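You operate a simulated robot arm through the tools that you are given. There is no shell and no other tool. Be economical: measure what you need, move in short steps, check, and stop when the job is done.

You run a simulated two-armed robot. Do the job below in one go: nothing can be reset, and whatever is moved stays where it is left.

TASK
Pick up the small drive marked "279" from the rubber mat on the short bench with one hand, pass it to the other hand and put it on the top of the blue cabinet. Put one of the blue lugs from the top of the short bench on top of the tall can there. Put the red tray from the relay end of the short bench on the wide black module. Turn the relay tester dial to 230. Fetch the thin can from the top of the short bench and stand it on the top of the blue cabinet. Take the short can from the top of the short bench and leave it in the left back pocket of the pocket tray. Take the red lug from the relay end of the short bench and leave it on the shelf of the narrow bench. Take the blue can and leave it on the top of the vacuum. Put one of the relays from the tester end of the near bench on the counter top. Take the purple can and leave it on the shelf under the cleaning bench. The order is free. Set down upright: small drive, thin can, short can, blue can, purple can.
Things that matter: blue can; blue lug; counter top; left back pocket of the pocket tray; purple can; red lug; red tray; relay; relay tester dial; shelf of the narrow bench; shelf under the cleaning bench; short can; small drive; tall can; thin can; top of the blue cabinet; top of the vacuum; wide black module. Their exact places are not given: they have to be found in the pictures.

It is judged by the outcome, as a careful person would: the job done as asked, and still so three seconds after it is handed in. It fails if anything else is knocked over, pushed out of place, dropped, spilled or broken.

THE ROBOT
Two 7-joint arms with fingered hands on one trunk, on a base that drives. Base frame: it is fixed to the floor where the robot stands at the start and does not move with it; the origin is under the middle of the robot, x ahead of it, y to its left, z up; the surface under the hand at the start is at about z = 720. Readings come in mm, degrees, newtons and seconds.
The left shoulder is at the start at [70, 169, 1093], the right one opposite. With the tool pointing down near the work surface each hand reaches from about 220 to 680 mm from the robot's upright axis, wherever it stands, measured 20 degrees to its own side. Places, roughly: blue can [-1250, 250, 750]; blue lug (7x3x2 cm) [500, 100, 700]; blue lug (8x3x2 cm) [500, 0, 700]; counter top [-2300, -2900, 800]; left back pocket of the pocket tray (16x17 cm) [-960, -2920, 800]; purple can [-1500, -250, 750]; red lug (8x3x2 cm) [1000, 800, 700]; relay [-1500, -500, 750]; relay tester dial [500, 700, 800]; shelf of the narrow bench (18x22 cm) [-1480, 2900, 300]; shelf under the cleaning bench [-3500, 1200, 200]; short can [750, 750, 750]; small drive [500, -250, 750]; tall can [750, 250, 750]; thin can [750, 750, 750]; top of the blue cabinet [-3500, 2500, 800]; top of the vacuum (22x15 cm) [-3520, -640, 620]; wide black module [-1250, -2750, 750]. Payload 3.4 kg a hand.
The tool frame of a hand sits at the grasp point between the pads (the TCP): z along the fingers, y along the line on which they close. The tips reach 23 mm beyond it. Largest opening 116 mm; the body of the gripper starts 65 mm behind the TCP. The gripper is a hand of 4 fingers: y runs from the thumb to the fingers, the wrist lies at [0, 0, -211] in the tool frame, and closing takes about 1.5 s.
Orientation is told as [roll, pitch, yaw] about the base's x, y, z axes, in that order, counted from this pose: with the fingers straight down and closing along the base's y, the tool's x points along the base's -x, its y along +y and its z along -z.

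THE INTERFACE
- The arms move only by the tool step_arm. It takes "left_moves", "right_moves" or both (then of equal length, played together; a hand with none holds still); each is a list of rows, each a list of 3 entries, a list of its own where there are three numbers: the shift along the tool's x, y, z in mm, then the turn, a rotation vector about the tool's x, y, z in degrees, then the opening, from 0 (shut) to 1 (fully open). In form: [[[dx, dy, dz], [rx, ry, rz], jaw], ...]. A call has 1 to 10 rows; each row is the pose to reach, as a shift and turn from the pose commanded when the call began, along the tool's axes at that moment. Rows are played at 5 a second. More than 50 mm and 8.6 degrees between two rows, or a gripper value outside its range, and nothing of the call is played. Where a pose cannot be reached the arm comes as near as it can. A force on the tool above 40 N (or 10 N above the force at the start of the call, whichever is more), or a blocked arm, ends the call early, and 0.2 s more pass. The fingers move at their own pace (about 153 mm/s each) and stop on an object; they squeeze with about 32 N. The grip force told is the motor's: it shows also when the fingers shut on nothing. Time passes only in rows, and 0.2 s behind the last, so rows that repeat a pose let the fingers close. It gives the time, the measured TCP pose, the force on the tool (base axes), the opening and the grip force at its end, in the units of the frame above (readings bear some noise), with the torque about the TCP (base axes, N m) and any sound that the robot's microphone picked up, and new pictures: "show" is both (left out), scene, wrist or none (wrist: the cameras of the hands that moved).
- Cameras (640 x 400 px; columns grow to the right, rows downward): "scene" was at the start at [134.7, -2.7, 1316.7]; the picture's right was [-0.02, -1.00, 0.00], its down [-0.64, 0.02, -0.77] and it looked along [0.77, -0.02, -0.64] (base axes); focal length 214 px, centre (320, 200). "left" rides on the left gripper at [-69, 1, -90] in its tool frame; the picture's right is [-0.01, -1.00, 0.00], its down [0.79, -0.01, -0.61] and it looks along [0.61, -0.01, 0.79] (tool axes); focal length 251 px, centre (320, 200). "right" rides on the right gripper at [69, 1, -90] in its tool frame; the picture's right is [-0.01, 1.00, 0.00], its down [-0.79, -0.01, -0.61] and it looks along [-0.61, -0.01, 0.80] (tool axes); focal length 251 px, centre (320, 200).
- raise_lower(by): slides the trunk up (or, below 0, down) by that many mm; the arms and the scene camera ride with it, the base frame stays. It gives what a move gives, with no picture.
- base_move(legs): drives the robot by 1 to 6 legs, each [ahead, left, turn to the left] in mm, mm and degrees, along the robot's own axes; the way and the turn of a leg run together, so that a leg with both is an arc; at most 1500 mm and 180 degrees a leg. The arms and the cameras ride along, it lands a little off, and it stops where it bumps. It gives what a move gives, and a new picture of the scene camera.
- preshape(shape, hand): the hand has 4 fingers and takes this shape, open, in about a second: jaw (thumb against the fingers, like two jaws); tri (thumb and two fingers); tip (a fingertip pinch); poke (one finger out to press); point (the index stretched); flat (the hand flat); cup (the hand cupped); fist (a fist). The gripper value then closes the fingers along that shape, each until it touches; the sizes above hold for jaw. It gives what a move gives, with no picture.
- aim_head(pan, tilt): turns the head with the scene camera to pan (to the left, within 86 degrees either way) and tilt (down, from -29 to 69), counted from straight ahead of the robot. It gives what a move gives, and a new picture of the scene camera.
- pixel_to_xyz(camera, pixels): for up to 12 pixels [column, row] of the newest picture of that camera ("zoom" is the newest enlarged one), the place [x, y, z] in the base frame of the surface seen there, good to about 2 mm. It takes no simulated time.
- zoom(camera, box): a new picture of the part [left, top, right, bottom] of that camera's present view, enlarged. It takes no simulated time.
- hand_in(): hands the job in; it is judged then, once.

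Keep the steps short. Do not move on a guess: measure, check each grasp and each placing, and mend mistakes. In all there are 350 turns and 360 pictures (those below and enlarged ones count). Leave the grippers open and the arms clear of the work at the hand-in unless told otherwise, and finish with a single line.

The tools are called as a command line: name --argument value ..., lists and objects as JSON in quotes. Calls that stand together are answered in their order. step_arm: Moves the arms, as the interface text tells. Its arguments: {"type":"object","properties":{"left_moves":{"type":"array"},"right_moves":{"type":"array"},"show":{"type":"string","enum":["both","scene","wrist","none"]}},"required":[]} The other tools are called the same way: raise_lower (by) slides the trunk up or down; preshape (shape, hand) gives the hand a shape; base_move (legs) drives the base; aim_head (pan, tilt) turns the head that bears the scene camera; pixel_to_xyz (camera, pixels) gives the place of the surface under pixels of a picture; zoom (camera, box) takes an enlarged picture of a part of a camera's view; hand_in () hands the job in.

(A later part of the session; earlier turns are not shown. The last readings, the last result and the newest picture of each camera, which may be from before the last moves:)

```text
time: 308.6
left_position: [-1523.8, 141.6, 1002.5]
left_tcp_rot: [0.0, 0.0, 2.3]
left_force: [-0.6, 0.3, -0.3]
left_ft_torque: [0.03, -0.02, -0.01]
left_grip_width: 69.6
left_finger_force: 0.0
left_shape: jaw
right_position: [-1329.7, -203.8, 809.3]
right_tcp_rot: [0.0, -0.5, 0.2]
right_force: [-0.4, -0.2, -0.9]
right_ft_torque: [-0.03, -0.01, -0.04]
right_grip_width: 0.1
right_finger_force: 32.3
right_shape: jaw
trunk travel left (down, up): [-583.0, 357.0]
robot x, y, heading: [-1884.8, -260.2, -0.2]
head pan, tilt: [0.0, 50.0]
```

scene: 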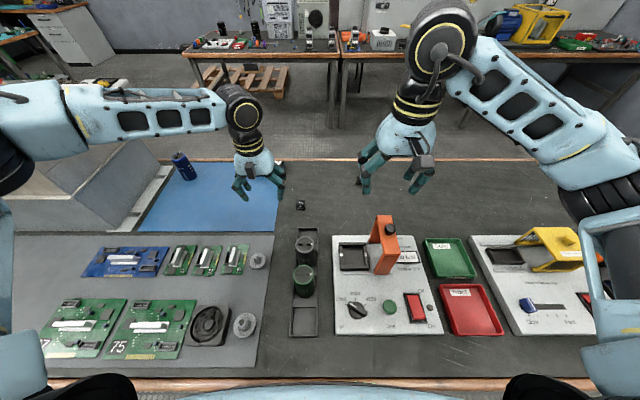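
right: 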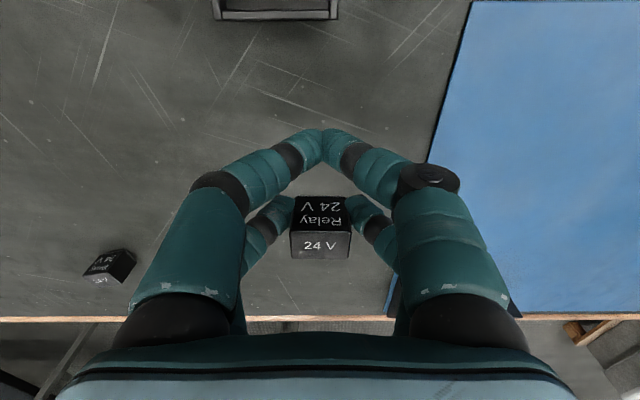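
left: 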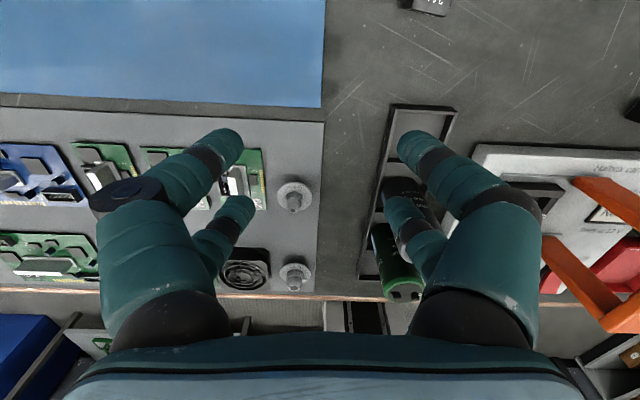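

Relay held. Lift high, then retract and drive around to the counter.

step_arm --right_moves '[[[0, 0, -45], [0, 0, 0], 0], [[0, 0, -90], [0, 0, 0], 0], [[0, 0, -135], [0, 0, 0], 0], [[10, -5, -180], [0, 0, 0], 0], [[40, -25, -200], [0, 0, 0], 0], [[75, -50, -215], [0, 0, 0], 0], [[110, -75, -225], [0, 0, 0], 0], [[150, -100, -230], [0, 0, 0], 0]]' --show "none"

base_move --legs '[[-460, 0, 0], [0, -1500, -45], [0, 0, -45]]'

```text
time: 310.4
left_position: [-1526.0, 139.2, 1004.4]
left_tcp_rot: [0.1, -0.1, 2.4]
left_force: [-1.0, 0.1, -0.1]
left_ft_torque: [0.0, -0.02, -0.01]
left_grip_width: 69.9
left_finger_force: 0.0
left_shape: jaw
right_position: [-1479.1, -306.3, 1035.7]
right_tcp_rot: [0.3, -0.7, 0.2]
right_force: [-0.1, -0.3, 0.3]
right_ft_torque: [0.02, -0.05, -0.02]
right_grip_width: 0.3
right_finger_force: 32.2
right_shape: jaw
trunk travel left (down, up): [-583.0, 357.0]
robot x, y, heading: [-1879.7, -266.5, 0.0]
head pan, tilt: [0.0, 50.0]
```

```text
time: 322.2
left_position: [-2473.6, -1958.9, 1002.8]
left_tcp_rot: [0.0, 0.0, -88.4]
left_force: [0.3, -0.7, 0.1]
left_ft_torque: [0.01, -0.01, 0.03]
left_grip_width: 69.5
left_finger_force: 0.0
left_shape: jaw
right_position: [-2919.2, -2000.4, 1034.7]
right_tcp_rot: [0.1, -0.5, -90.6]
right_force: [-0.3, -0.2, -0.5]
right_ft_torque: [0.02, 0.0, -0.02]
right_grip_width: 0.3
right_finger_force: 31.9
right_shape: jaw
trunk travel left (down, up): [-583.0, 357.0]
robot x, y, heading: [-2871.0, -1594.8, -90.8]
head pan, tilt: [0.0, 50.0]
cut short: leg 2
```

scene: 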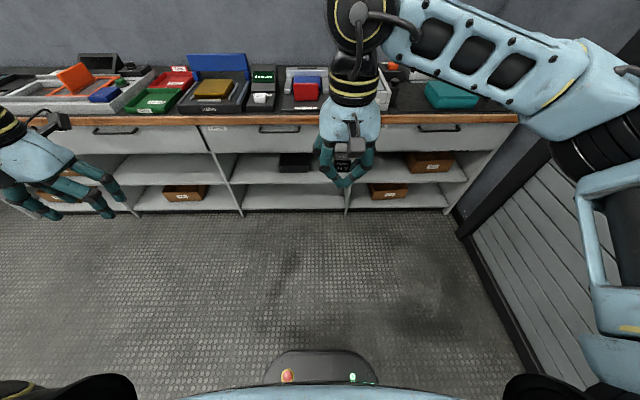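

Counter in view. Measure free spots on its top; also check behind for what cut the drive short.

zoom --camera "scene" --box '[170, 40, 530, 130]'

pixel_to_xyz --camera "scene" --pixels '[[405, 105], [410, 90], [275, 105], [490, 100], [405, 115], [320, 118], [450, 95], [300, 95], [395, 75]]'

aim_head --pan -70 --tilt 40

```text
1.78 times, centred on (350, 85) of scene
```

zoom: 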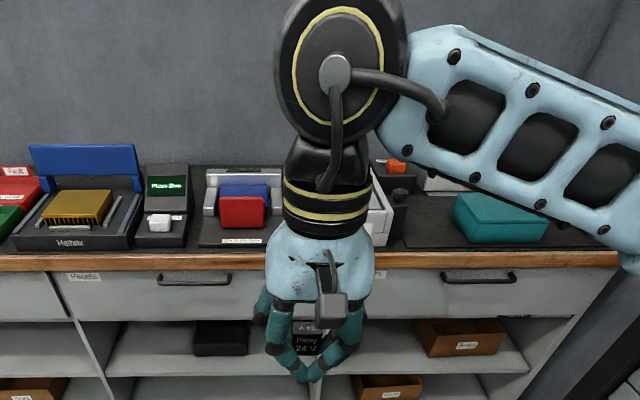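

```text
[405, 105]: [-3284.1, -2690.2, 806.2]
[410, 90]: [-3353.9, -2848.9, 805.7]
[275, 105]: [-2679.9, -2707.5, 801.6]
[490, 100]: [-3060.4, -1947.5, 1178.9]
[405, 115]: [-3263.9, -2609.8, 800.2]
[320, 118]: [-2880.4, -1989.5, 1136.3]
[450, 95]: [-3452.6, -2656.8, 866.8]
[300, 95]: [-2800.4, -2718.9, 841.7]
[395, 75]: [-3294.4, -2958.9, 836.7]
```

```text
time: 323.6
left_position: [-2474.0, -1960.9, 1003.0]
left_tcp_rot: [-0.1, -0.1, -88.4]
left_force: [0.1, 0.4, 0.2]
left_ft_torque: [-0.03, 0.0, 0.01]
left_grip_width: 69.8
left_finger_force: 0.0
left_shape: jaw
right_position: [-2919.2, -2000.2, 1035.3]
right_tcp_rot: [0.0, -0.6, -90.4]
right_force: [0.0, -0.2, -0.4]
right_ft_torque: [-0.02, -0.02, 0.01]
right_grip_width: 0.2
right_finger_force: 31.8
right_shape: jaw
trunk travel left (down, up): [-583.0, 357.0]
robot x, y, heading: [-2874.6, -1596.6, -90.9]
head pan, tilt: [-70.0, 40.0]
```

scene: 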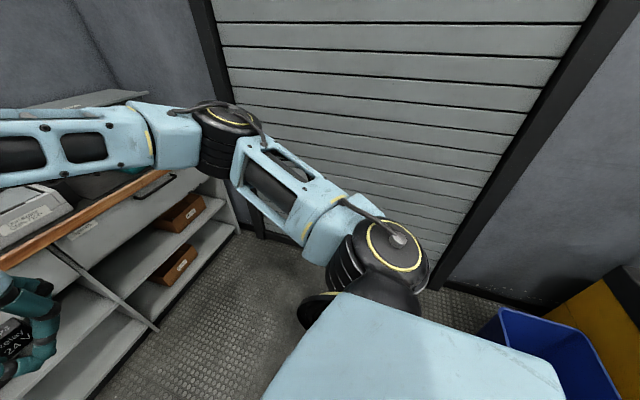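

pixel_to_xyz --camera "scene" --pixels '[[499, 310], [607, 390], [560, 350], [620, 290], [480, 330]]'

zoom --camera "scene" --box '[440, 250, 640, 400]'

```text
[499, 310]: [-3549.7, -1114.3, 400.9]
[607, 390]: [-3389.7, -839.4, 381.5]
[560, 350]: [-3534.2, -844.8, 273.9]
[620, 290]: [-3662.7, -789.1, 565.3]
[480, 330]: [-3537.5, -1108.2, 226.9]
```

```text
2.67 times, centred on (540, 325) of scene
```

zoom: 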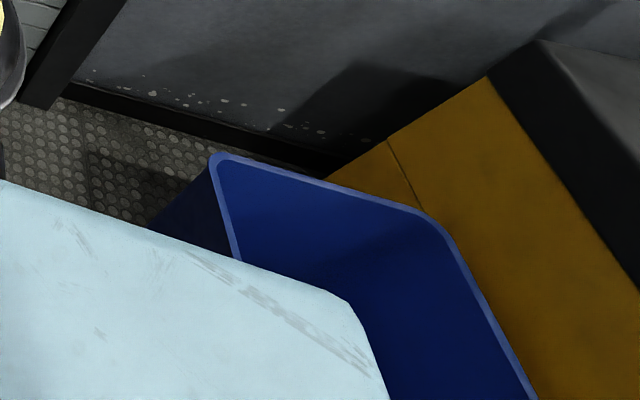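

base_move --legs '[[420, 0, 0]]'

aim_head --pan -5 --tilt 45

```text
time: 326.2
left_position: [-2483.9, -2395.9, 1002.1]
left_tcp_rot: [0.0, 0.0, -88.9]
left_force: [1.0, 0.5, -0.4]
left_ft_torque: [-0.01, -0.01, 0.0]
left_grip_width: 69.6
left_finger_force: 0.0
left_shape: jaw
right_position: [-2929.8, -2431.5, 1034.9]
right_tcp_rot: [0.1, -0.5, -90.9]
right_force: [-0.7, -0.6, 0.4]
right_ft_torque: [0.04, 0.02, 0.03]
right_grip_width: 0.3
right_finger_force: 31.8
right_shape: jaw
trunk travel left (down, up): [-583.0, 357.0]
robot x, y, heading: [-2882.2, -2026.8, -91.4]
head pan, tilt: [-70.0, 40.0]
```

scene: 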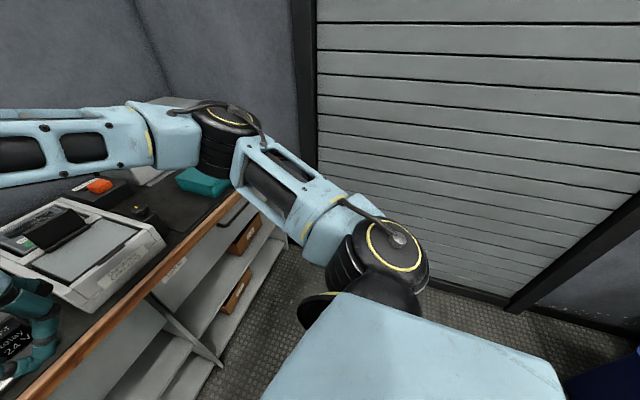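

```text
time: 327.6
left_position: [-2484.4, -2396.0, 1003.2]
left_tcp_rot: [-0.1, 0.1, -88.9]
left_force: [-0.3, 0.5, 0.0]
left_ft_torque: [0.01, 0.02, -0.02]
left_grip_width: 69.6
left_finger_force: 0.2
left_shape: jaw
right_position: [-2931.6, -2431.7, 1034.9]
right_tcp_rot: [0.2, -0.4, -90.9]
right_force: [0.1, -0.5, -0.3]
right_ft_torque: [0.0, -0.03, -0.01]
right_grip_width: 0.3
right_finger_force: 31.9
right_shape: jaw
trunk travel left (down, up): [-583.0, 357.0]
robot x, y, heading: [-2882.5, -2027.3, -91.3]
head pan, tilt: [-5.0, 45.0]
```

scene: 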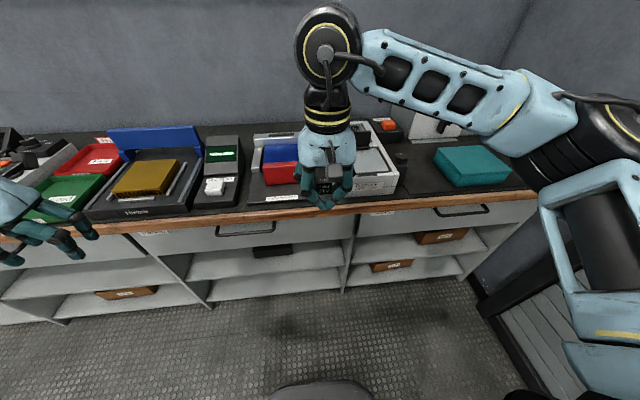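

zoom --camera "scene" --box '[340, 110, 540, 230]'

pixel_to_xyz --camera "scene" --pixels '[[415, 180], [425, 165], [420, 192], [520, 180], [245, 200], [405, 155], [480, 150], [410, 185]]'

```text
3.20 times, centred on (440, 170) of scene
```

zoom: 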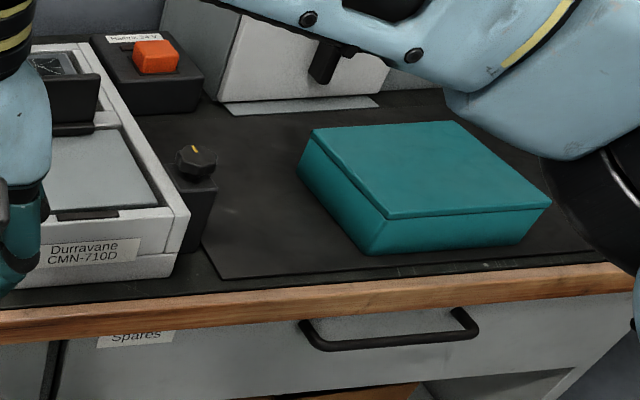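

```text
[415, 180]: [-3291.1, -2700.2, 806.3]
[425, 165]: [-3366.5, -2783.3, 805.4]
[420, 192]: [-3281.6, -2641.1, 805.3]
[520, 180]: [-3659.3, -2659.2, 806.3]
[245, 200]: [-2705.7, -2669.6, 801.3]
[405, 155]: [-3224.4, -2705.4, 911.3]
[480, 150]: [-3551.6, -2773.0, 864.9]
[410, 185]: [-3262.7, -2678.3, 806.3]
```

zoom --camera "scene" --box '[180, 120, 320, 230]'

```text
3.64 times, centred on (250, 175) of scene
```

zoom: 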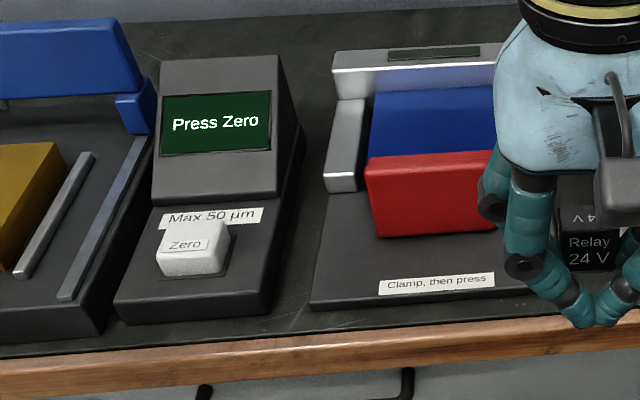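

pixel_to_xyz --camera "zoom" --pixels '[[290, 290], [310, 190], [265, 310], [312, 305], [285, 320], [325, 130], [300, 245], [318, 240]]'

```text
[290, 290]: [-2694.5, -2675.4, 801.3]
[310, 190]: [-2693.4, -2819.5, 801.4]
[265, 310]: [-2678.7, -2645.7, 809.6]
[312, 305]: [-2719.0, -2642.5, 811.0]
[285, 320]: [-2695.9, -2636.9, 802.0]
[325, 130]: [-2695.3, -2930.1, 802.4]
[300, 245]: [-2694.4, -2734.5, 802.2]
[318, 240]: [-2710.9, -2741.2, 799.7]
```

aim_head --pan 60 --tilt 35

```text
time: 328.9
left_position: [-2484.2, -2395.5, 1002.3]
left_tcp_rot: [0.0, 0.0, -88.9]
left_force: [-1.1, 0.7, -0.4]
left_ft_torque: [0.02, 0.03, -0.01]
left_grip_width: 69.6
left_finger_force: 0.1
left_shape: jaw
right_position: [-2932.0, -2431.7, 1034.5]
right_tcp_rot: [0.1, -0.4, -91.1]
right_force: [-0.3, -0.7, -0.2]
right_ft_torque: [0.01, 0.03, 0.01]
right_grip_width: 0.1
right_finger_force: 31.6
right_shape: jaw
trunk travel left (down, up): [-583.0, 357.0]
robot x, y, heading: [-2882.4, -2027.0, -91.2]
head pan, tilt: [60.0, 35.0]
```

scene: 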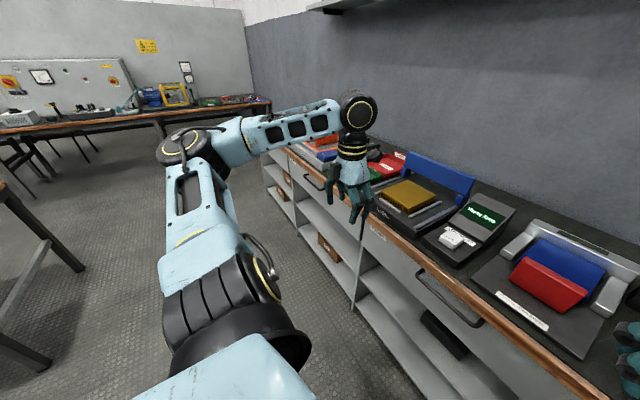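

base_move --legs '[[-150, 0, 0], [0, 900, 1.2]]'

aim_head --pan 15 --tilt 35

```text
time: 334.6
left_position: [-1595.2, -2255.8, 1002.7]
left_tcp_rot: [0.0, 0.0, -88.4]
left_force: [0.0, 0.1, 0.6]
left_ft_torque: [-0.02, 0.02, -0.01]
left_grip_width: 69.9
left_finger_force: 0.1
left_shape: jaw
right_position: [-2039.9, -2295.2, 1035.0]
right_tcp_rot: [0.1, -0.5, -90.5]
right_force: [-0.4, 0.0, -0.5]
right_ft_torque: [-0.01, 0.02, -0.03]
right_grip_width: 0.2
right_finger_force: 32.3
right_shape: jaw
trunk travel left (down, up): [-583.0, 357.0]
robot x, y, heading: [-1992.2, -1890.1, -90.8]
head pan, tilt: [60.0, 35.0]
```

scene: 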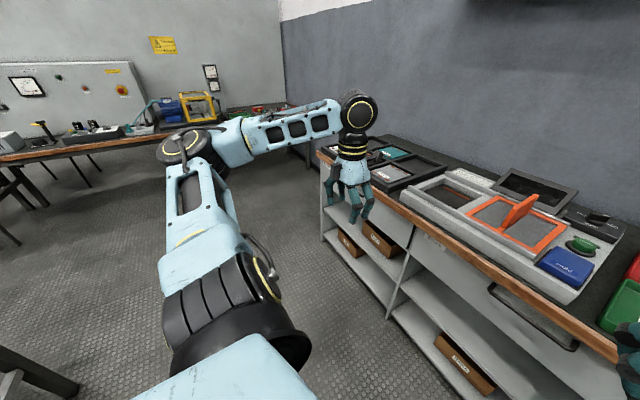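

```text
time: 335.7
left_position: [-1594.8, -2255.1, 1003.2]
left_tcp_rot: [0.0, 0.0, -88.3]
left_force: [-0.1, 0.0, 0.4]
left_ft_torque: [0.03, 0.01, -0.01]
left_grip_width: 69.4
left_finger_force: 0.0
left_shape: jaw
right_position: [-2041.7, -2296.1, 1034.7]
right_tcp_rot: [0.1, -0.5, -90.5]
right_force: [-0.1, -0.2, -0.4]
right_ft_torque: [0.02, 0.0, -0.02]
right_grip_width: 0.2
right_finger_force: 31.7
right_shape: jaw
trunk travel left (down, up): [-583.0, 357.0]
robot x, y, heading: [-1996.8, -1893.3, -91.0]
head pan, tilt: [15.0, 35.0]
```

scene: 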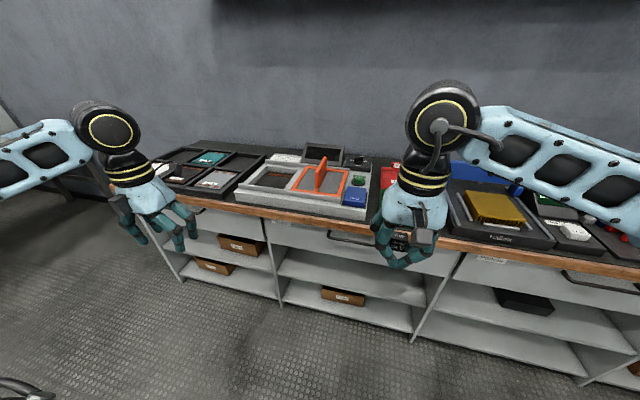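

zoom --camera "scene" --box '[100, 120, 420, 270]'

zoom --camera "scene" --box '[360, 150, 640, 270]'

```text
2.00 times, centred on (260, 195) of scene
```

zoom: 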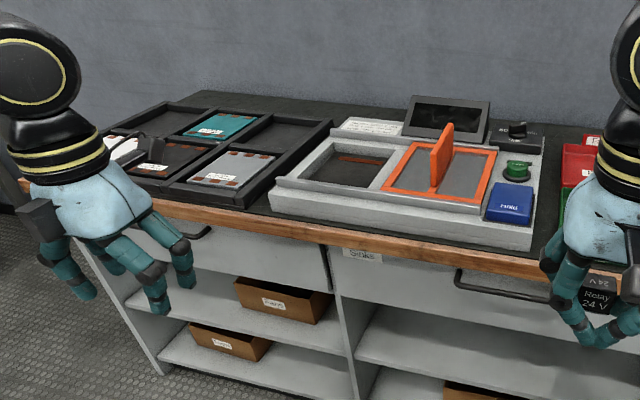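

```text
2.29 times, centred on (500, 210) of scene
```

zoom: 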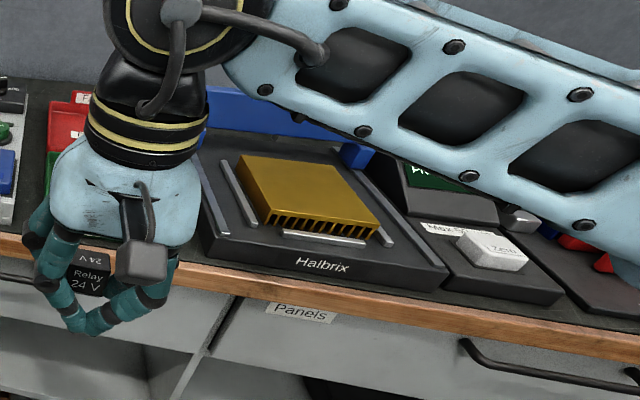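

pixel_to_xyz --camera "scene" --pixels '[[228, 197], [236, 192], [266, 155], [250, 150], [368, 225], [372, 205], [378, 170], [215, 148], [290, 150], [230, 205], [372, 190], [262, 168]]'

```text
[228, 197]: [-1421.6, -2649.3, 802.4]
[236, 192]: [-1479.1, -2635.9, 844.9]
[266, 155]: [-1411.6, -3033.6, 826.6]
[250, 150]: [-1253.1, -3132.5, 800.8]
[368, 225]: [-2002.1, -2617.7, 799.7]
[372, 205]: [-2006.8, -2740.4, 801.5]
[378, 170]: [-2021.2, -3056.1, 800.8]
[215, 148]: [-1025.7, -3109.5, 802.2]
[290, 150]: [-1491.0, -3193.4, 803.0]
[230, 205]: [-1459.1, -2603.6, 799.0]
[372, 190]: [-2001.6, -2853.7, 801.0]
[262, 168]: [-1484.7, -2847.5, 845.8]
```

pixel_to_xyz --camera "scene" --pixels '[[362, 210], [366, 210], [370, 210], [374, 210], [378, 210], [218, 197], [222, 197], [225, 197], [232, 197], [235, 197], [240, 180], [248, 180]]'

```text
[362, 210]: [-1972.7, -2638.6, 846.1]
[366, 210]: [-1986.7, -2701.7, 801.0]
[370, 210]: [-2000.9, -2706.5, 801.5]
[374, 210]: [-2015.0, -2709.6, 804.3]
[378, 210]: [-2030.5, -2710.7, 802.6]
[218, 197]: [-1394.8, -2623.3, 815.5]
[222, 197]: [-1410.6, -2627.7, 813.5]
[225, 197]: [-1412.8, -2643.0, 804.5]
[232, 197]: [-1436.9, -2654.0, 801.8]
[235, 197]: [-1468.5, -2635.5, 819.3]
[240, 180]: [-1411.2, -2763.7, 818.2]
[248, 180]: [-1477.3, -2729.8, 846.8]
```

Gap near (−2010,−2690). Drive closer and look from above with the right wrist.

base_move --legs '[[215, 0, 1]]'

step_arm --right_moves '[[[-45, 0, 0], [0, 0, 0], 0], [[-90, 0, 0], [0, 0, 0], 0], [[-135, 0, 0], [0, 0, 0], 0]]' --show "wrist"

```text
time: 337.4
left_position: [-1588.0, -2460.4, 1003.1]
left_tcp_rot: [0.0, -0.1, -87.1]
left_force: [-0.6, -0.8, -0.1]
left_ft_torque: [-0.01, -0.03, 0.0]
left_grip_width: 69.8
left_finger_force: 0.1
left_shape: jaw
right_position: [-2032.9, -2510.2, 1035.8]
right_tcp_rot: [0.2, -0.5, -89.2]
right_force: [0.3, -0.5, -0.5]
right_ft_torque: [0.02, 0.05, -0.02]
right_grip_width: 0.2
right_finger_force: 32.0
right_shape: jaw
trunk travel left (down, up): [-583.0, 357.0]
robot x, y, heading: [-1993.6, -2105.9, -89.7]
head pan, tilt: [15.0, 35.0]
```

scene: 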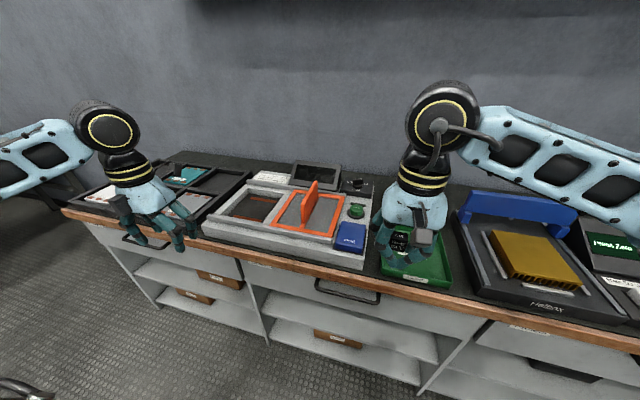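

```text
time: 338.1
left_position: [-1587.4, -2461.5, 1003.5]
left_tcp_rot: [0.1, 0.0, -87.2]
left_force: [0.1, 0.5, 0.2]
left_ft_torque: [0.01, 0.04, 0.0]
left_grip_width: 69.6
left_finger_force: 0.0
left_shape: jaw
right_position: [-2028.4, -2648.3, 1032.7]
right_tcp_rot: [-0.1, -0.6, -89.0]
right_force: [0.1, -1.1, 0.0]
right_ft_torque: [0.01, 0.01, 0.01]
right_grip_width: 0.5
right_finger_force: 31.5
right_shape: jaw
trunk travel left (down, up): [-583.0, 357.0]
robot x, y, heading: [-1997.0, -2108.1, -89.5]
head pan, tilt: [15.0, 35.0]
```

right: 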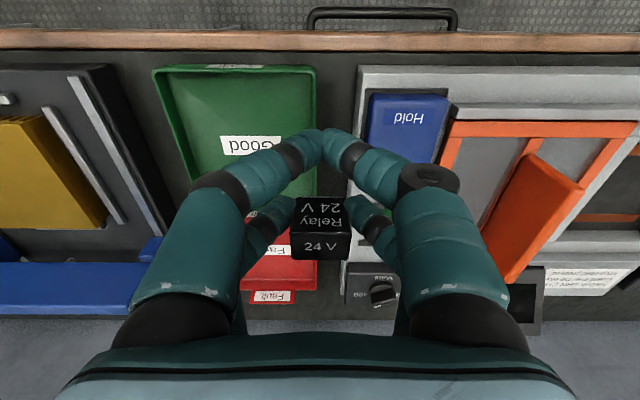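

pixel_to_xyz --camera "right" --pixels '[[322, 75], [350, 75], [335, 100], [120, 90], [158, 90], [140, 130], [335, 58], [100, 60], [30, 55]]'

```text
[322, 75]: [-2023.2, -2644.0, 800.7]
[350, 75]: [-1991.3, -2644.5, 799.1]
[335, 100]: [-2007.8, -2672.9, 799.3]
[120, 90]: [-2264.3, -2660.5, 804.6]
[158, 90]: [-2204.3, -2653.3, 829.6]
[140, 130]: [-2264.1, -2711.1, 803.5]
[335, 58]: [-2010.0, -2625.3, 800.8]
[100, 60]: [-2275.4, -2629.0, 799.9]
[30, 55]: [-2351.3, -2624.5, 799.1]
```

Wider gap (≈70 mm) between the Halbrix unit and the green tray at x≈−2246. Shift right 215 mm and turn the hand 90° so the fingers fit along the gap.

base_move --legs '[[0, -216, 0]]'

step_arm --right_moves '[[[0, 0, 0], [0, 0, -8.5], 0], [[0, 0, 0], [0, 0, -17], 0], [[0, 0, 0], [0, 0, -25.5], 0], [[0, 0, 0], [0, 0, -34], 0], [[0, 0, 0], [0, 0, -42.5], 0], [[0, 0, 0], [0, 0, -51], 0], [[0, 0, 0], [0, 0, -59.5], 0], [[0, 0, 0], [0, 0, -68], 0], [[0, 0, 0], [0, 0, -76.5], 0], [[0, 0, 0], [0, 0, -85], 0]]' --show "none"

step_arm --right_moves '[[[0, 0, 20], [0, 0, -2.5], 0], [[0, 0, 60], [0, 0, -5], 0]]' --show "wrist"

```text
time: 339.8
left_position: [-1802.9, -2462.9, 1002.9]
left_tcp_rot: [0.0, 0.0, -87.2]
left_force: [-0.2, 0.1, 0.1]
left_ft_torque: [0.0, -0.01, -0.01]
left_grip_width: 69.6
left_finger_force: 0.2
left_shape: jaw
right_position: [-2244.2, -2649.2, 1032.2]
right_tcp_rot: [0.1, -0.5, -89.3]
right_force: [0.0, 0.0, -0.5]
right_ft_torque: [0.01, 0.01, 0.01]
right_grip_width: 0.3
right_finger_force: 32.4
right_shape: jaw
trunk travel left (down, up): [-583.0, 357.0]
robot x, y, heading: [-2208.1, -2107.4, -89.8]
head pan, tilt: [15.0, 35.0]
```

scene: 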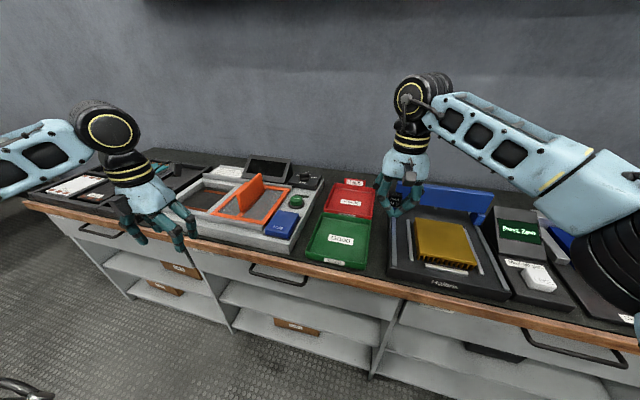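

```text
time: 342.0
left_position: [-1802.5, -2463.3, 1002.7]
left_tcp_rot: [0.0, 0.0, -87.1]
left_force: [-0.1, 0.4, -0.4]
left_ft_torque: [-0.04, 0.02, -0.02]
left_grip_width: 69.6
left_finger_force: 0.1
left_shape: jaw
right_position: [-2244.6, -2650.3, 1032.7]
right_tcp_rot: [-0.6, -0.2, -4.2]
right_force: [-0.1, 0.2, 0.0]
right_ft_torque: [-0.01, 0.02, 0.0]
right_grip_width: 0.0
right_finger_force: 32.3
right_shape: jaw
trunk travel left (down, up): [-583.0, 357.0]
robot x, y, heading: [-2207.8, -2105.5, -89.8]
head pan, tilt: [15.0, 35.0]
```

```text
time: 342.6
left_position: [-1804.3, -2463.2, 1003.4]
left_tcp_rot: [0.0, 0.0, -87.2]
left_force: [0.0, -0.4, 0.1]
left_ft_torque: [-0.01, 0.03, 0.01]
left_grip_width: 69.6
left_finger_force: 0.1
left_shape: jaw
right_position: [-2245.5, -2652.1, 971.8]
right_tcp_rot: [-0.5, -0.2, 0.7]
right_force: [-0.9, -0.4, -0.8]
right_ft_torque: [0.0, -0.02, 0.0]
right_grip_width: 0.1
right_finger_force: 32.2
right_shape: jaw
trunk travel left (down, up): [-583.0, 357.0]
robot x, y, heading: [-2209.3, -2109.8, -89.4]
head pan, tilt: [15.0, 35.0]
```

right: 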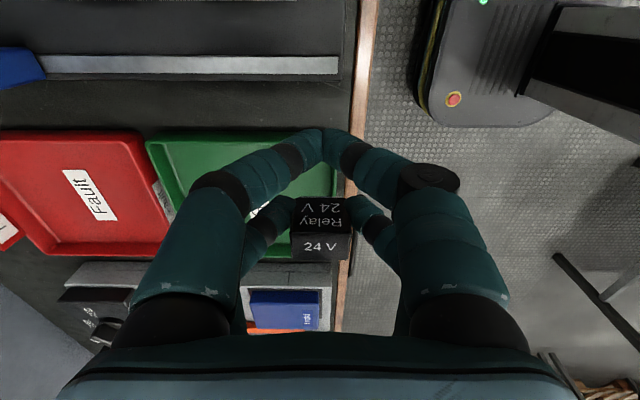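

pixel_to_xyz --camera "right" --pixels '[[250, 74], [250, 80], [250, 86], [250, 95], [250, 110], [250, 122], [250, 130], [250, 134], [250, 140], [330, 110], [150, 110]]'

```text
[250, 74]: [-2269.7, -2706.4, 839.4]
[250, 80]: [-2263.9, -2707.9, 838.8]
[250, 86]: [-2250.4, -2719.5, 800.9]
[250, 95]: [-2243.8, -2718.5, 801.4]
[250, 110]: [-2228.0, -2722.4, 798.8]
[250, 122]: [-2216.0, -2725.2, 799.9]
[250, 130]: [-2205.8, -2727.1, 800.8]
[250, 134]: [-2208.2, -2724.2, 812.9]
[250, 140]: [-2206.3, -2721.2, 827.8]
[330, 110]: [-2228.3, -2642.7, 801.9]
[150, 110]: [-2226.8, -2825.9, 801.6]
```

The gap is only 54 mm, too tight for this grip. I'll set the relay briefly inside the green tray and regrasp it nearer its top, so it can go into a gap by the low pocket tray. Measure the tray floor.

step_arm --right_moves '[[[-37, -20, 0], [0, 0, 0], 0], [[-74, -40, 0], [0, 0, 0], 0], [[-110, -63, 0], [0, 0, 0], 0]]' --show "wrist"

```text
time: 343.4
left_position: [-1805.1, -2462.6, 1004.2]
left_tcp_rot: [0.1, 0.0, -87.4]
left_force: [-0.7, 0.0, -0.1]
left_ft_torque: [-0.05, -0.03, 0.01]
left_grip_width: 69.8
left_finger_force: 0.1
left_shape: jaw
right_position: [-2167.5, -2674.6, 972.7]
right_tcp_rot: [-0.5, -0.2, 0.9]
right_force: [-0.2, -0.9, -0.5]
right_ft_torque: [0.03, -0.01, 0.01]
right_grip_width: 0.3
right_finger_force: 32.1
right_shape: jaw
right hand out of reach, approached as far as the arm can: row 2, 3
trunk travel left (down, up): [-583.0, 357.0]
robot x, y, heading: [-2211.3, -2107.8, -89.7]
head pan, tilt: [15.0, 35.0]
```

right: 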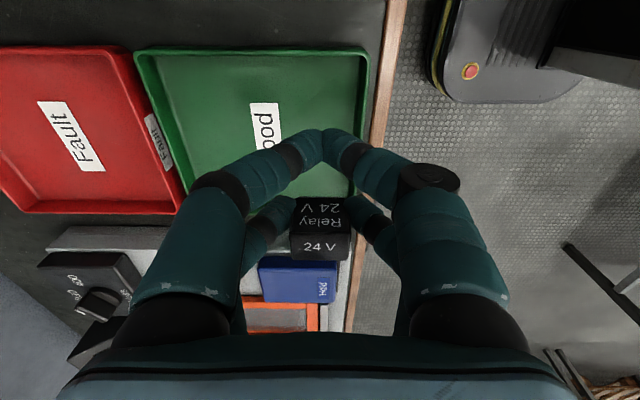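

base_move --legs '[[40, 35, 0]]'

step_arm --right_moves '[[[0, 0, 40], [0, 0, 0], 0], [[0, 0, 80], [0, 0, 0], 0], [[0, 0, 110], [0, 0, 0], 0]]' --show "wrist"

```text
time: 344.4
left_position: [-1768.1, -2502.3, 1003.1]
left_tcp_rot: [-0.1, -0.1, -87.1]
left_force: [0.5, -0.2, 0.3]
left_ft_torque: [0.0, 0.03, 0.02]
left_grip_width: 69.7
left_finger_force: 0.1
left_shape: jaw
right_position: [-2130.5, -2714.7, 972.4]
right_tcp_rot: [-0.5, -0.1, 0.8]
right_force: [0.3, -0.9, -0.2]
right_ft_torque: [0.04, -0.01, -0.03]
right_grip_width: 0.4
right_finger_force: 31.4
right_shape: jaw
trunk travel left (down, up): [-583.0, 357.0]
robot x, y, heading: [-2176.6, -2146.0, -89.3]
head pan, tilt: [15.0, 35.0]
```

scene: 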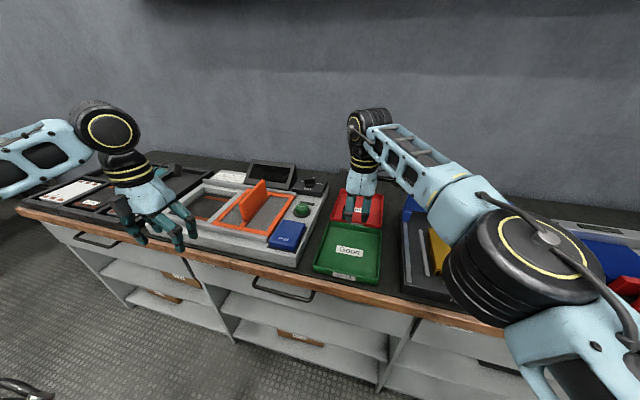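

```text
time: 345.1
left_position: [-1768.8, -2503.8, 1004.2]
left_tcp_rot: [0.0, 0.0, -87.2]
left_force: [-0.6, 0.7, -0.3]
left_ft_torque: [0.01, 0.0, -0.03]
left_grip_width: 69.4
left_finger_force: 0.1
left_shape: jaw
right_position: [-2134.8, -2715.6, 860.7]
right_tcp_rot: [-0.5, -0.2, 0.8]
right_force: [-0.2, -0.2, 0.0]
right_ft_torque: [0.01, 0.0, 0.04]
right_grip_width: 0.2
right_finger_force: 31.7
right_shape: jaw
trunk travel left (down, up): [-583.0, 357.0]
robot x, y, heading: [-2172.9, -2145.2, -89.6]
head pan, tilt: [15.0, 35.0]
```

right: 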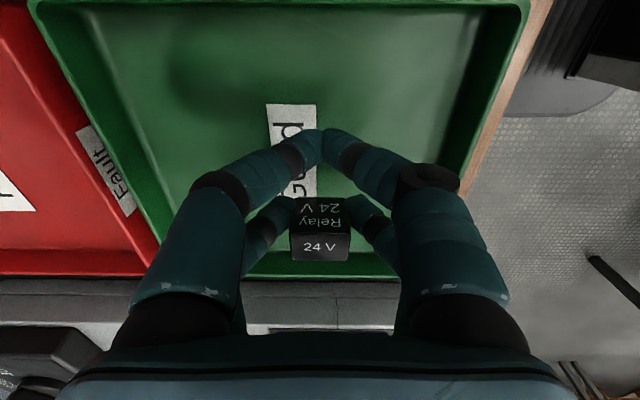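

pixel_to_xyz --camera "right" --pixels '[[270, 268], [380, 268], [250, 60], [290, 120], [230, 250], [150, 5]]'

```text
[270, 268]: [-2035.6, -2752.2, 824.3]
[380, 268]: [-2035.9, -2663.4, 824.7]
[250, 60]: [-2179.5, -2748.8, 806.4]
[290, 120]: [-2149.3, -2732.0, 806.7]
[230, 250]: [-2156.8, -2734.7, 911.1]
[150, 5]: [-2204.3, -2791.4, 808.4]
```

Set it on the tray floor (z 806.5), then regrasp 15 mm higher.

step_arm --right_moves '[[[0, 0, 18], [0, 0, 0], 0], [[0, 0, 23], [0, 0, 0], 0], [[0, 0, 26], [0, 0, 0], 0], [[0, 0, 28], [0, 0, 0], 0]]' --show "none"

step_arm --right_moves '[[[0, 0, 0], [0, 0, 0], 0.2], [[0, 0, 0], [0, 0, 0], 0.35], [[0, 0, 0], [0, 0, 0], 0.4], [[0, 0, -16], [0, 0, 0], 0.4], [[0, 0, -16], [0, 0, 0], 0.4]]' --show "wrist"

```text
time: 346.1
left_position: [-1768.9, -2503.8, 1002.0]
left_tcp_rot: [0.1, 0.1, -87.3]
left_force: [-0.8, 0.5, 0.1]
left_ft_torque: [-0.02, -0.02, 0.01]
left_grip_width: 69.8
left_finger_force: 0.0
left_shape: jaw
right_position: [-2132.9, -2714.7, 835.3]
right_tcp_rot: [-0.4, -0.1, 0.8]
right_force: [0.0, -0.7, -1.4]
right_ft_torque: [0.01, 0.02, -0.02]
right_grip_width: 0.0
right_finger_force: 31.7
right_shape: jaw
trunk travel left (down, up): [-583.0, 357.0]
robot x, y, heading: [-2176.2, -2147.0, -89.5]
head pan, tilt: [15.0, 35.0]
```

```text
time: 347.4
left_position: [-1768.9, -2503.9, 1003.1]
left_tcp_rot: [0.0, 0.0, -87.2]
left_force: [0.0, 0.2, -0.7]
left_ft_torque: [0.0, -0.01, -0.02]
left_grip_width: 69.8
left_finger_force: 0.1
left_shape: jaw
right_position: [-2130.3, -2715.9, 851.7]
right_tcp_rot: [-0.6, -0.1, 0.7]
right_force: [-0.4, -0.3, 0.3]
right_ft_torque: [-0.03, 0.01, -0.01]
right_grip_width: 45.9
right_finger_force: 0.1
right_shape: jaw
trunk travel left (down, up): [-583.0, 357.0]
robot x, y, heading: [-2175.2, -2149.9, -89.3]
head pan, tilt: [15.0, 35.0]
```

right: 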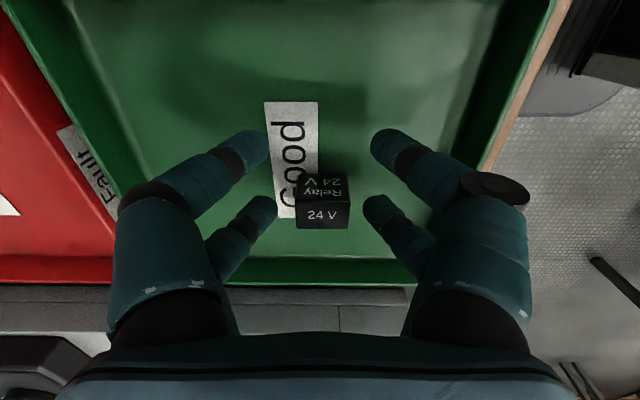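

pixel_to_xyz --camera "right" --pixels '[[322, 205], [322, 222], [300, 215], [348, 215], [322, 185]]'

```text
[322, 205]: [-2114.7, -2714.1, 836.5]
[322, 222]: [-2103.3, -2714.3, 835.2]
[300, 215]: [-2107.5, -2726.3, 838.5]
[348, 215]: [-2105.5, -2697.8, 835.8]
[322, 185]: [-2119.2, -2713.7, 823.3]
```

step_arm --right_moves '[[[-4, 1, 3], [0, 0, 0], 0.4], [[-4, 1, 3], [0, 0, 0], 0.15], [[-4, 1, 3], [0, 0, 0], 0], [[-4, 1, 3], [0, 0, 0], 0], [[-4, 1, 3], [0, 0, 0], 0], [[-4, 1, -15], [0, 0, 0], 0], [[-4, 1, -55], [0, 0, 0], 0], [[-4, 1, -100], [0, 0, 0], 0], [[-4, 1, -145], [0, 0, 0], 0]]' --show "wrist"

```text
time: 349.4
left_position: [-1768.6, -2501.6, 1003.2]
left_tcp_rot: [0.0, -0.1, -87.3]
left_force: [-1.2, -0.6, -0.6]
left_ft_torque: [-0.01, 0.06, 0.03]
left_grip_width: 69.9
left_finger_force: 0.0
left_shape: jaw
right_position: [-2132.7, -2711.8, 992.5]
right_tcp_rot: [-0.5, -0.1, 0.7]
right_force: [-0.1, 0.0, -0.8]
right_ft_torque: [-0.01, -0.02, 0.01]
right_grip_width: 0.5
right_finger_force: 31.9
right_shape: jaw
right hand out of reach, approached as far as the arm can: row 9
trunk travel left (down, up): [-583.0, 357.0]
robot x, y, heading: [-2174.0, -2145.1, -89.6]
head pan, tilt: [15.0, 35.0]
```

right: 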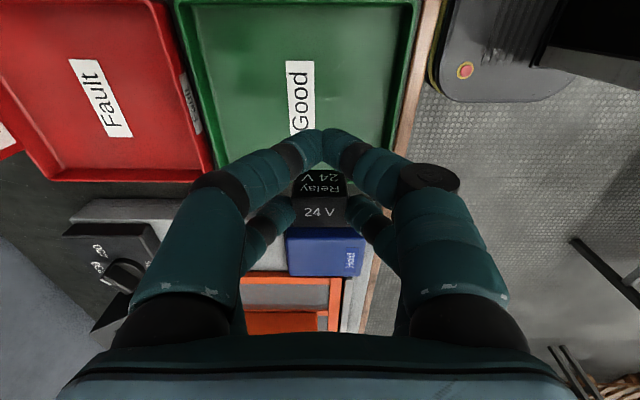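

base_move --legs '[[-60, 0, 0], [0, 830, 0]]'

step_arm --right_moves '[[[5, -15, 0], [0, 0, 8.5], 0], [[10, -30, 0], [0, 0, 17], 0], [[15, -45, 0], [0, 0, 25.5], 0], [[20, -60, 0], [0, 0, 34], 0], [[25, -75, 0], [0, 0, 42.5], 0], [[30, -75, 0], [0, 0, 51], 0], [[35, -75, 0], [0, 0, 59.5], 0], [[40, -75, 0], [0, 0, 68], 0], [[45, -75, 0], [0, 0, 76.5], 0], [[50, -75, 0], [0, 0, 85], 0]]' --show "none"

step_arm --right_moves '[[[0, 0, 0], [0, 0, 8.5], 0], [[0, 0, 0], [0, 0, 17], 0], [[0, 0, 0], [0, 0, 25.5], 0], [[0, 0, 0], [0, 0, 34], 0], [[0, 0, 0], [0, 0, 42.5], 0], [[0, 0, 0], [0, 0, 51], 0], [[0, 0, 0], [0, 0, 59.5], 0], [[0, 0, 0], [0, 0, 68], 0], [[0, 0, 0], [0, 0, 76.5], 0], [[0, 0, 0], [0, 0, 85], 0]]' --show "both"

```text
time: 354.3
left_position: [-947.6, -2455.6, 1003.1]
left_tcp_rot: [-0.1, 0.1, -88.4]
left_force: [0.1, -0.1, -1.0]
left_ft_torque: [-0.02, 0.01, 0.01]
left_grip_width: 69.8
left_finger_force: 0.0
left_shape: jaw
right_position: [-1317.0, -2655.7, 992.9]
right_tcp_rot: [-0.5, -0.1, -0.3]
right_force: [0.4, 1.4, 0.2]
right_ft_torque: [-0.01, 0.04, -0.02]
right_grip_width: 0.1
right_finger_force: 31.9
right_shape: jaw
trunk travel left (down, up): [-583.0, 357.0]
robot x, y, heading: [-1349.4, -2091.7, -90.8]
head pan, tilt: [15.0, 35.0]
```

scene: 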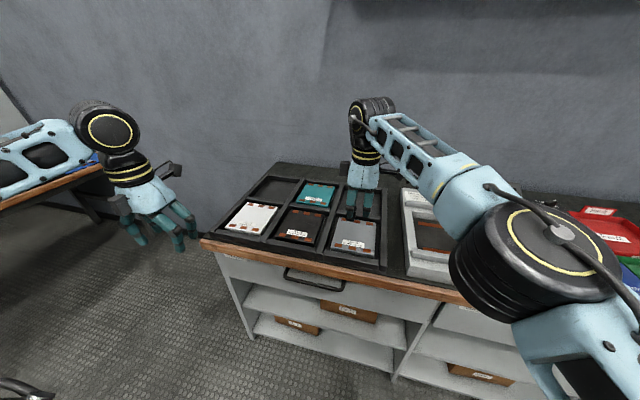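

```text
time: 356.5
left_position: [-948.6, -2454.9, 1002.9]
left_tcp_rot: [0.1, 0.0, -88.3]
left_force: [-0.6, -0.3, -0.4]
left_ft_torque: [0.01, -0.05, -0.02]
left_grip_width: 69.7
left_finger_force: 0.1
left_shape: jaw
right_position: [-1388.2, -2689.0, 979.0]
right_tcp_rot: [0.1, -0.4, -85.3]
right_force: [-0.3, 0.4, -0.1]
right_ft_torque: [0.01, -0.03, 0.0]
right_grip_width: 0.4
right_finger_force: 31.9
right_shape: jaw
right hand out of reach, approached as far as the arm can: row 1, 2, 3, 4, 5, 6, 7, 8, 9, 10
trunk travel left (down, up): [-583.0, 357.0]
robot x, y, heading: [-1348.2, -2089.3, -90.8]
head pan, tilt: [15.0, 35.0]
```

```text
time: 358.7
left_position: [-945.8, -2454.7, 1003.6]
left_tcp_rot: [0.0, -0.1, -88.3]
left_force: [0.5, 0.0, 0.0]
left_ft_torque: [0.0, 0.04, 0.0]
left_grip_width: 69.7
left_finger_force: 0.1
left_shape: jaw
right_position: [-1418.8, -2701.8, 981.4]
right_tcp_rot: [0.7, 0.1, -155.0]
right_force: [0.7, -0.1, 0.3]
right_ft_torque: [0.0, -0.02, 0.04]
right_grip_width: 0.3
right_finger_force: 32.3
right_shape: jaw
right hand out of reach, approached as far as the arm can: row 7, 9, 10
trunk travel left (down, up): [-583.0, 357.0]
robot x, y, heading: [-1346.6, -2088.2, -90.5]
head pan, tilt: [15.0, 35.0]
```

scene: 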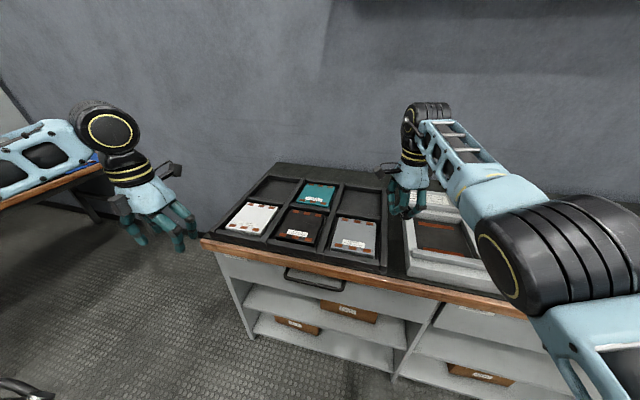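
right: 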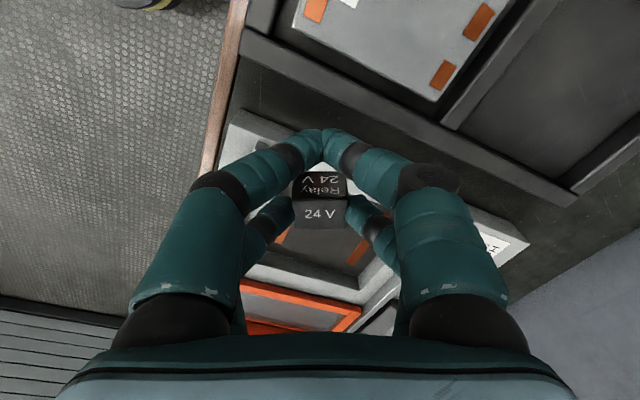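

base_move --legs '[[0, 257, 0], [30, 0, -25.5]]'

step_arm --right_moves '[[[0, 0, 20], [0, 0, 0], 0]]' --show "wrist"

```text
time: 361.9
left_position: [-916.7, -2629.4, 1003.2]
left_tcp_rot: [-0.1, 0.0, -115.2]
left_force: [-0.2, 1.0, -0.1]
left_ft_torque: [-0.02, 0.02, 0.0]
left_grip_width: 69.5
left_finger_force: 0.1
left_shape: jaw
right_position: [-1447.9, -2634.9, 981.0]
right_tcp_rot: [0.7, 0.1, 178.1]
right_force: [0.8, 0.3, -0.6]
right_ft_torque: [0.01, -0.01, 0.03]
right_grip_width: 0.2
right_finger_force: 32.1
right_shape: jaw
trunk travel left (down, up): [-583.0, 357.0]
robot x, y, heading: [-1108.0, -2125.1, -117.9]
head pan, tilt: [15.0, 35.0]
```

scene: 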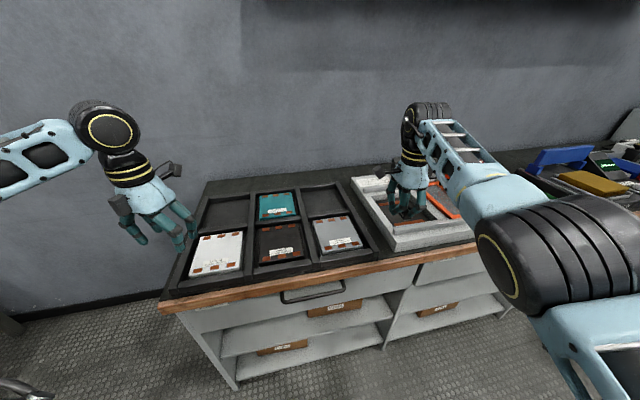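

```text
time: 362.3
left_position: [-916.0, -2628.7, 1003.0]
left_tcp_rot: [0.0, 0.1, -115.3]
left_force: [0.0, -0.6, 0.4]
left_ft_torque: [-0.01, 0.01, 0.01]
left_grip_width: 69.6
left_finger_force: 0.1
left_shape: jaw
right_position: [-1449.7, -2637.9, 961.3]
right_tcp_rot: [0.6, 0.1, 178.2]
right_force: [0.3, 0.5, -0.7]
right_ft_torque: [0.0, 0.0, -0.05]
right_grip_width: 0.3
right_finger_force: 32.3
right_shape: jaw
right hand out of reach, approached as far as the arm can: row 1
trunk travel left (down, up): [-583.0, 357.0]
robot x, y, heading: [-1107.0, -2122.6, -117.8]
head pan, tilt: [15.0, 35.0]
```

right: 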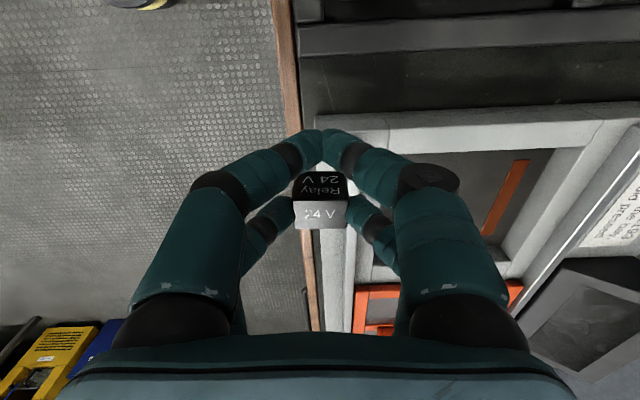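

pixel_to_xyz --camera "right" --pixels '[[360, 50], [360, 56], [360, 62], [360, 80], [360, 100], [360, 112], [360, 118], [480, 85], [320, 85]]'

```text
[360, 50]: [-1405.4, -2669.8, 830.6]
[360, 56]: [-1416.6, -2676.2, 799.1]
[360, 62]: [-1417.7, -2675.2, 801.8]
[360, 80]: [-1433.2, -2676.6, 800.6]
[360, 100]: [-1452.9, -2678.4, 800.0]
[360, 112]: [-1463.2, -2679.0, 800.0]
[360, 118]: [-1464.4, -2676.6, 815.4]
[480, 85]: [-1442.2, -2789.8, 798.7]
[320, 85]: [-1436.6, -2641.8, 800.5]
```

The gap here is 57 mm with tray rim 830. I'll place the relay with a 20° tilt so the empty fingers clear the rim; it then settles upright. First move the base closer.

base_move --legs '[[80, 0, 0]]'

step_arm --right_moves '[[[10, -15, -20], [0, 0, 0], 0], [[25, -25, -20], [0, 0, 0], 0], [[45, -35, -10], [0, 0, 0], 0], [[55, -39, 0], [0, 0, 0], 0]]' --show "wrist"

```text
time: 363.3
left_position: [-951.2, -2697.5, 1002.6]
left_tcp_rot: [0.1, 0.1, -115.2]
left_force: [-0.7, 0.0, -0.1]
left_ft_torque: [0.01, 0.0, -0.03]
left_grip_width: 69.7
left_finger_force: 0.1
left_shape: jaw
right_position: [-1484.6, -2707.7, 961.4]
right_tcp_rot: [0.6, 0.2, 178.1]
right_force: [0.1, 0.6, 0.3]
right_ft_torque: [0.02, 0.02, 0.0]
right_grip_width: 0.4
right_finger_force: 31.6
right_shape: jaw
trunk travel left (down, up): [-583.0, 357.0]
robot x, y, heading: [-1143.8, -2188.2, -117.5]
head pan, tilt: [15.0, 35.0]
```

scene: 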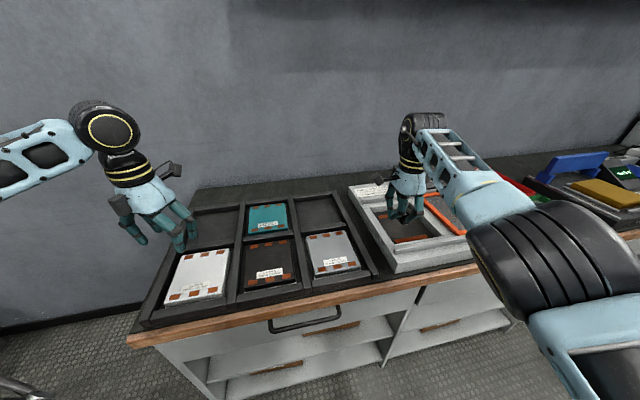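

```text
time: 364.3
left_position: [-950.4, -2697.5, 1004.1]
left_tcp_rot: [0.0, -0.1, -115.3]
left_force: [-0.2, -0.1, -0.5]
left_ft_torque: [0.03, 0.03, 0.03]
left_grip_width: 69.7
left_finger_force: 0.0
left_shape: jaw
right_position: [-1476.2, -2706.5, 976.5]
right_tcp_rot: [0.6, 0.2, 178.6]
right_force: [0.3, 1.0, -0.7]
right_ft_torque: [-0.02, -0.04, 0.02]
right_grip_width: 0.3
right_finger_force: 32.3
right_shape: jaw
right hand out of reach, approached as far as the arm can: row 1, 2, 3, 4
trunk travel left (down, up): [-583.0, 357.0]
robot x, y, heading: [-1138.6, -2188.0, -117.5]
head pan, tilt: [15.0, 35.0]
```

right: 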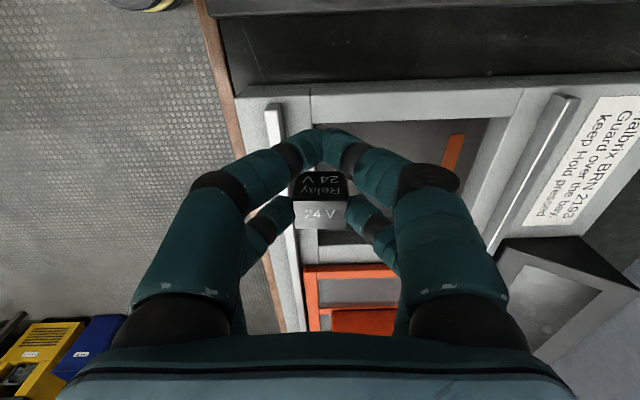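

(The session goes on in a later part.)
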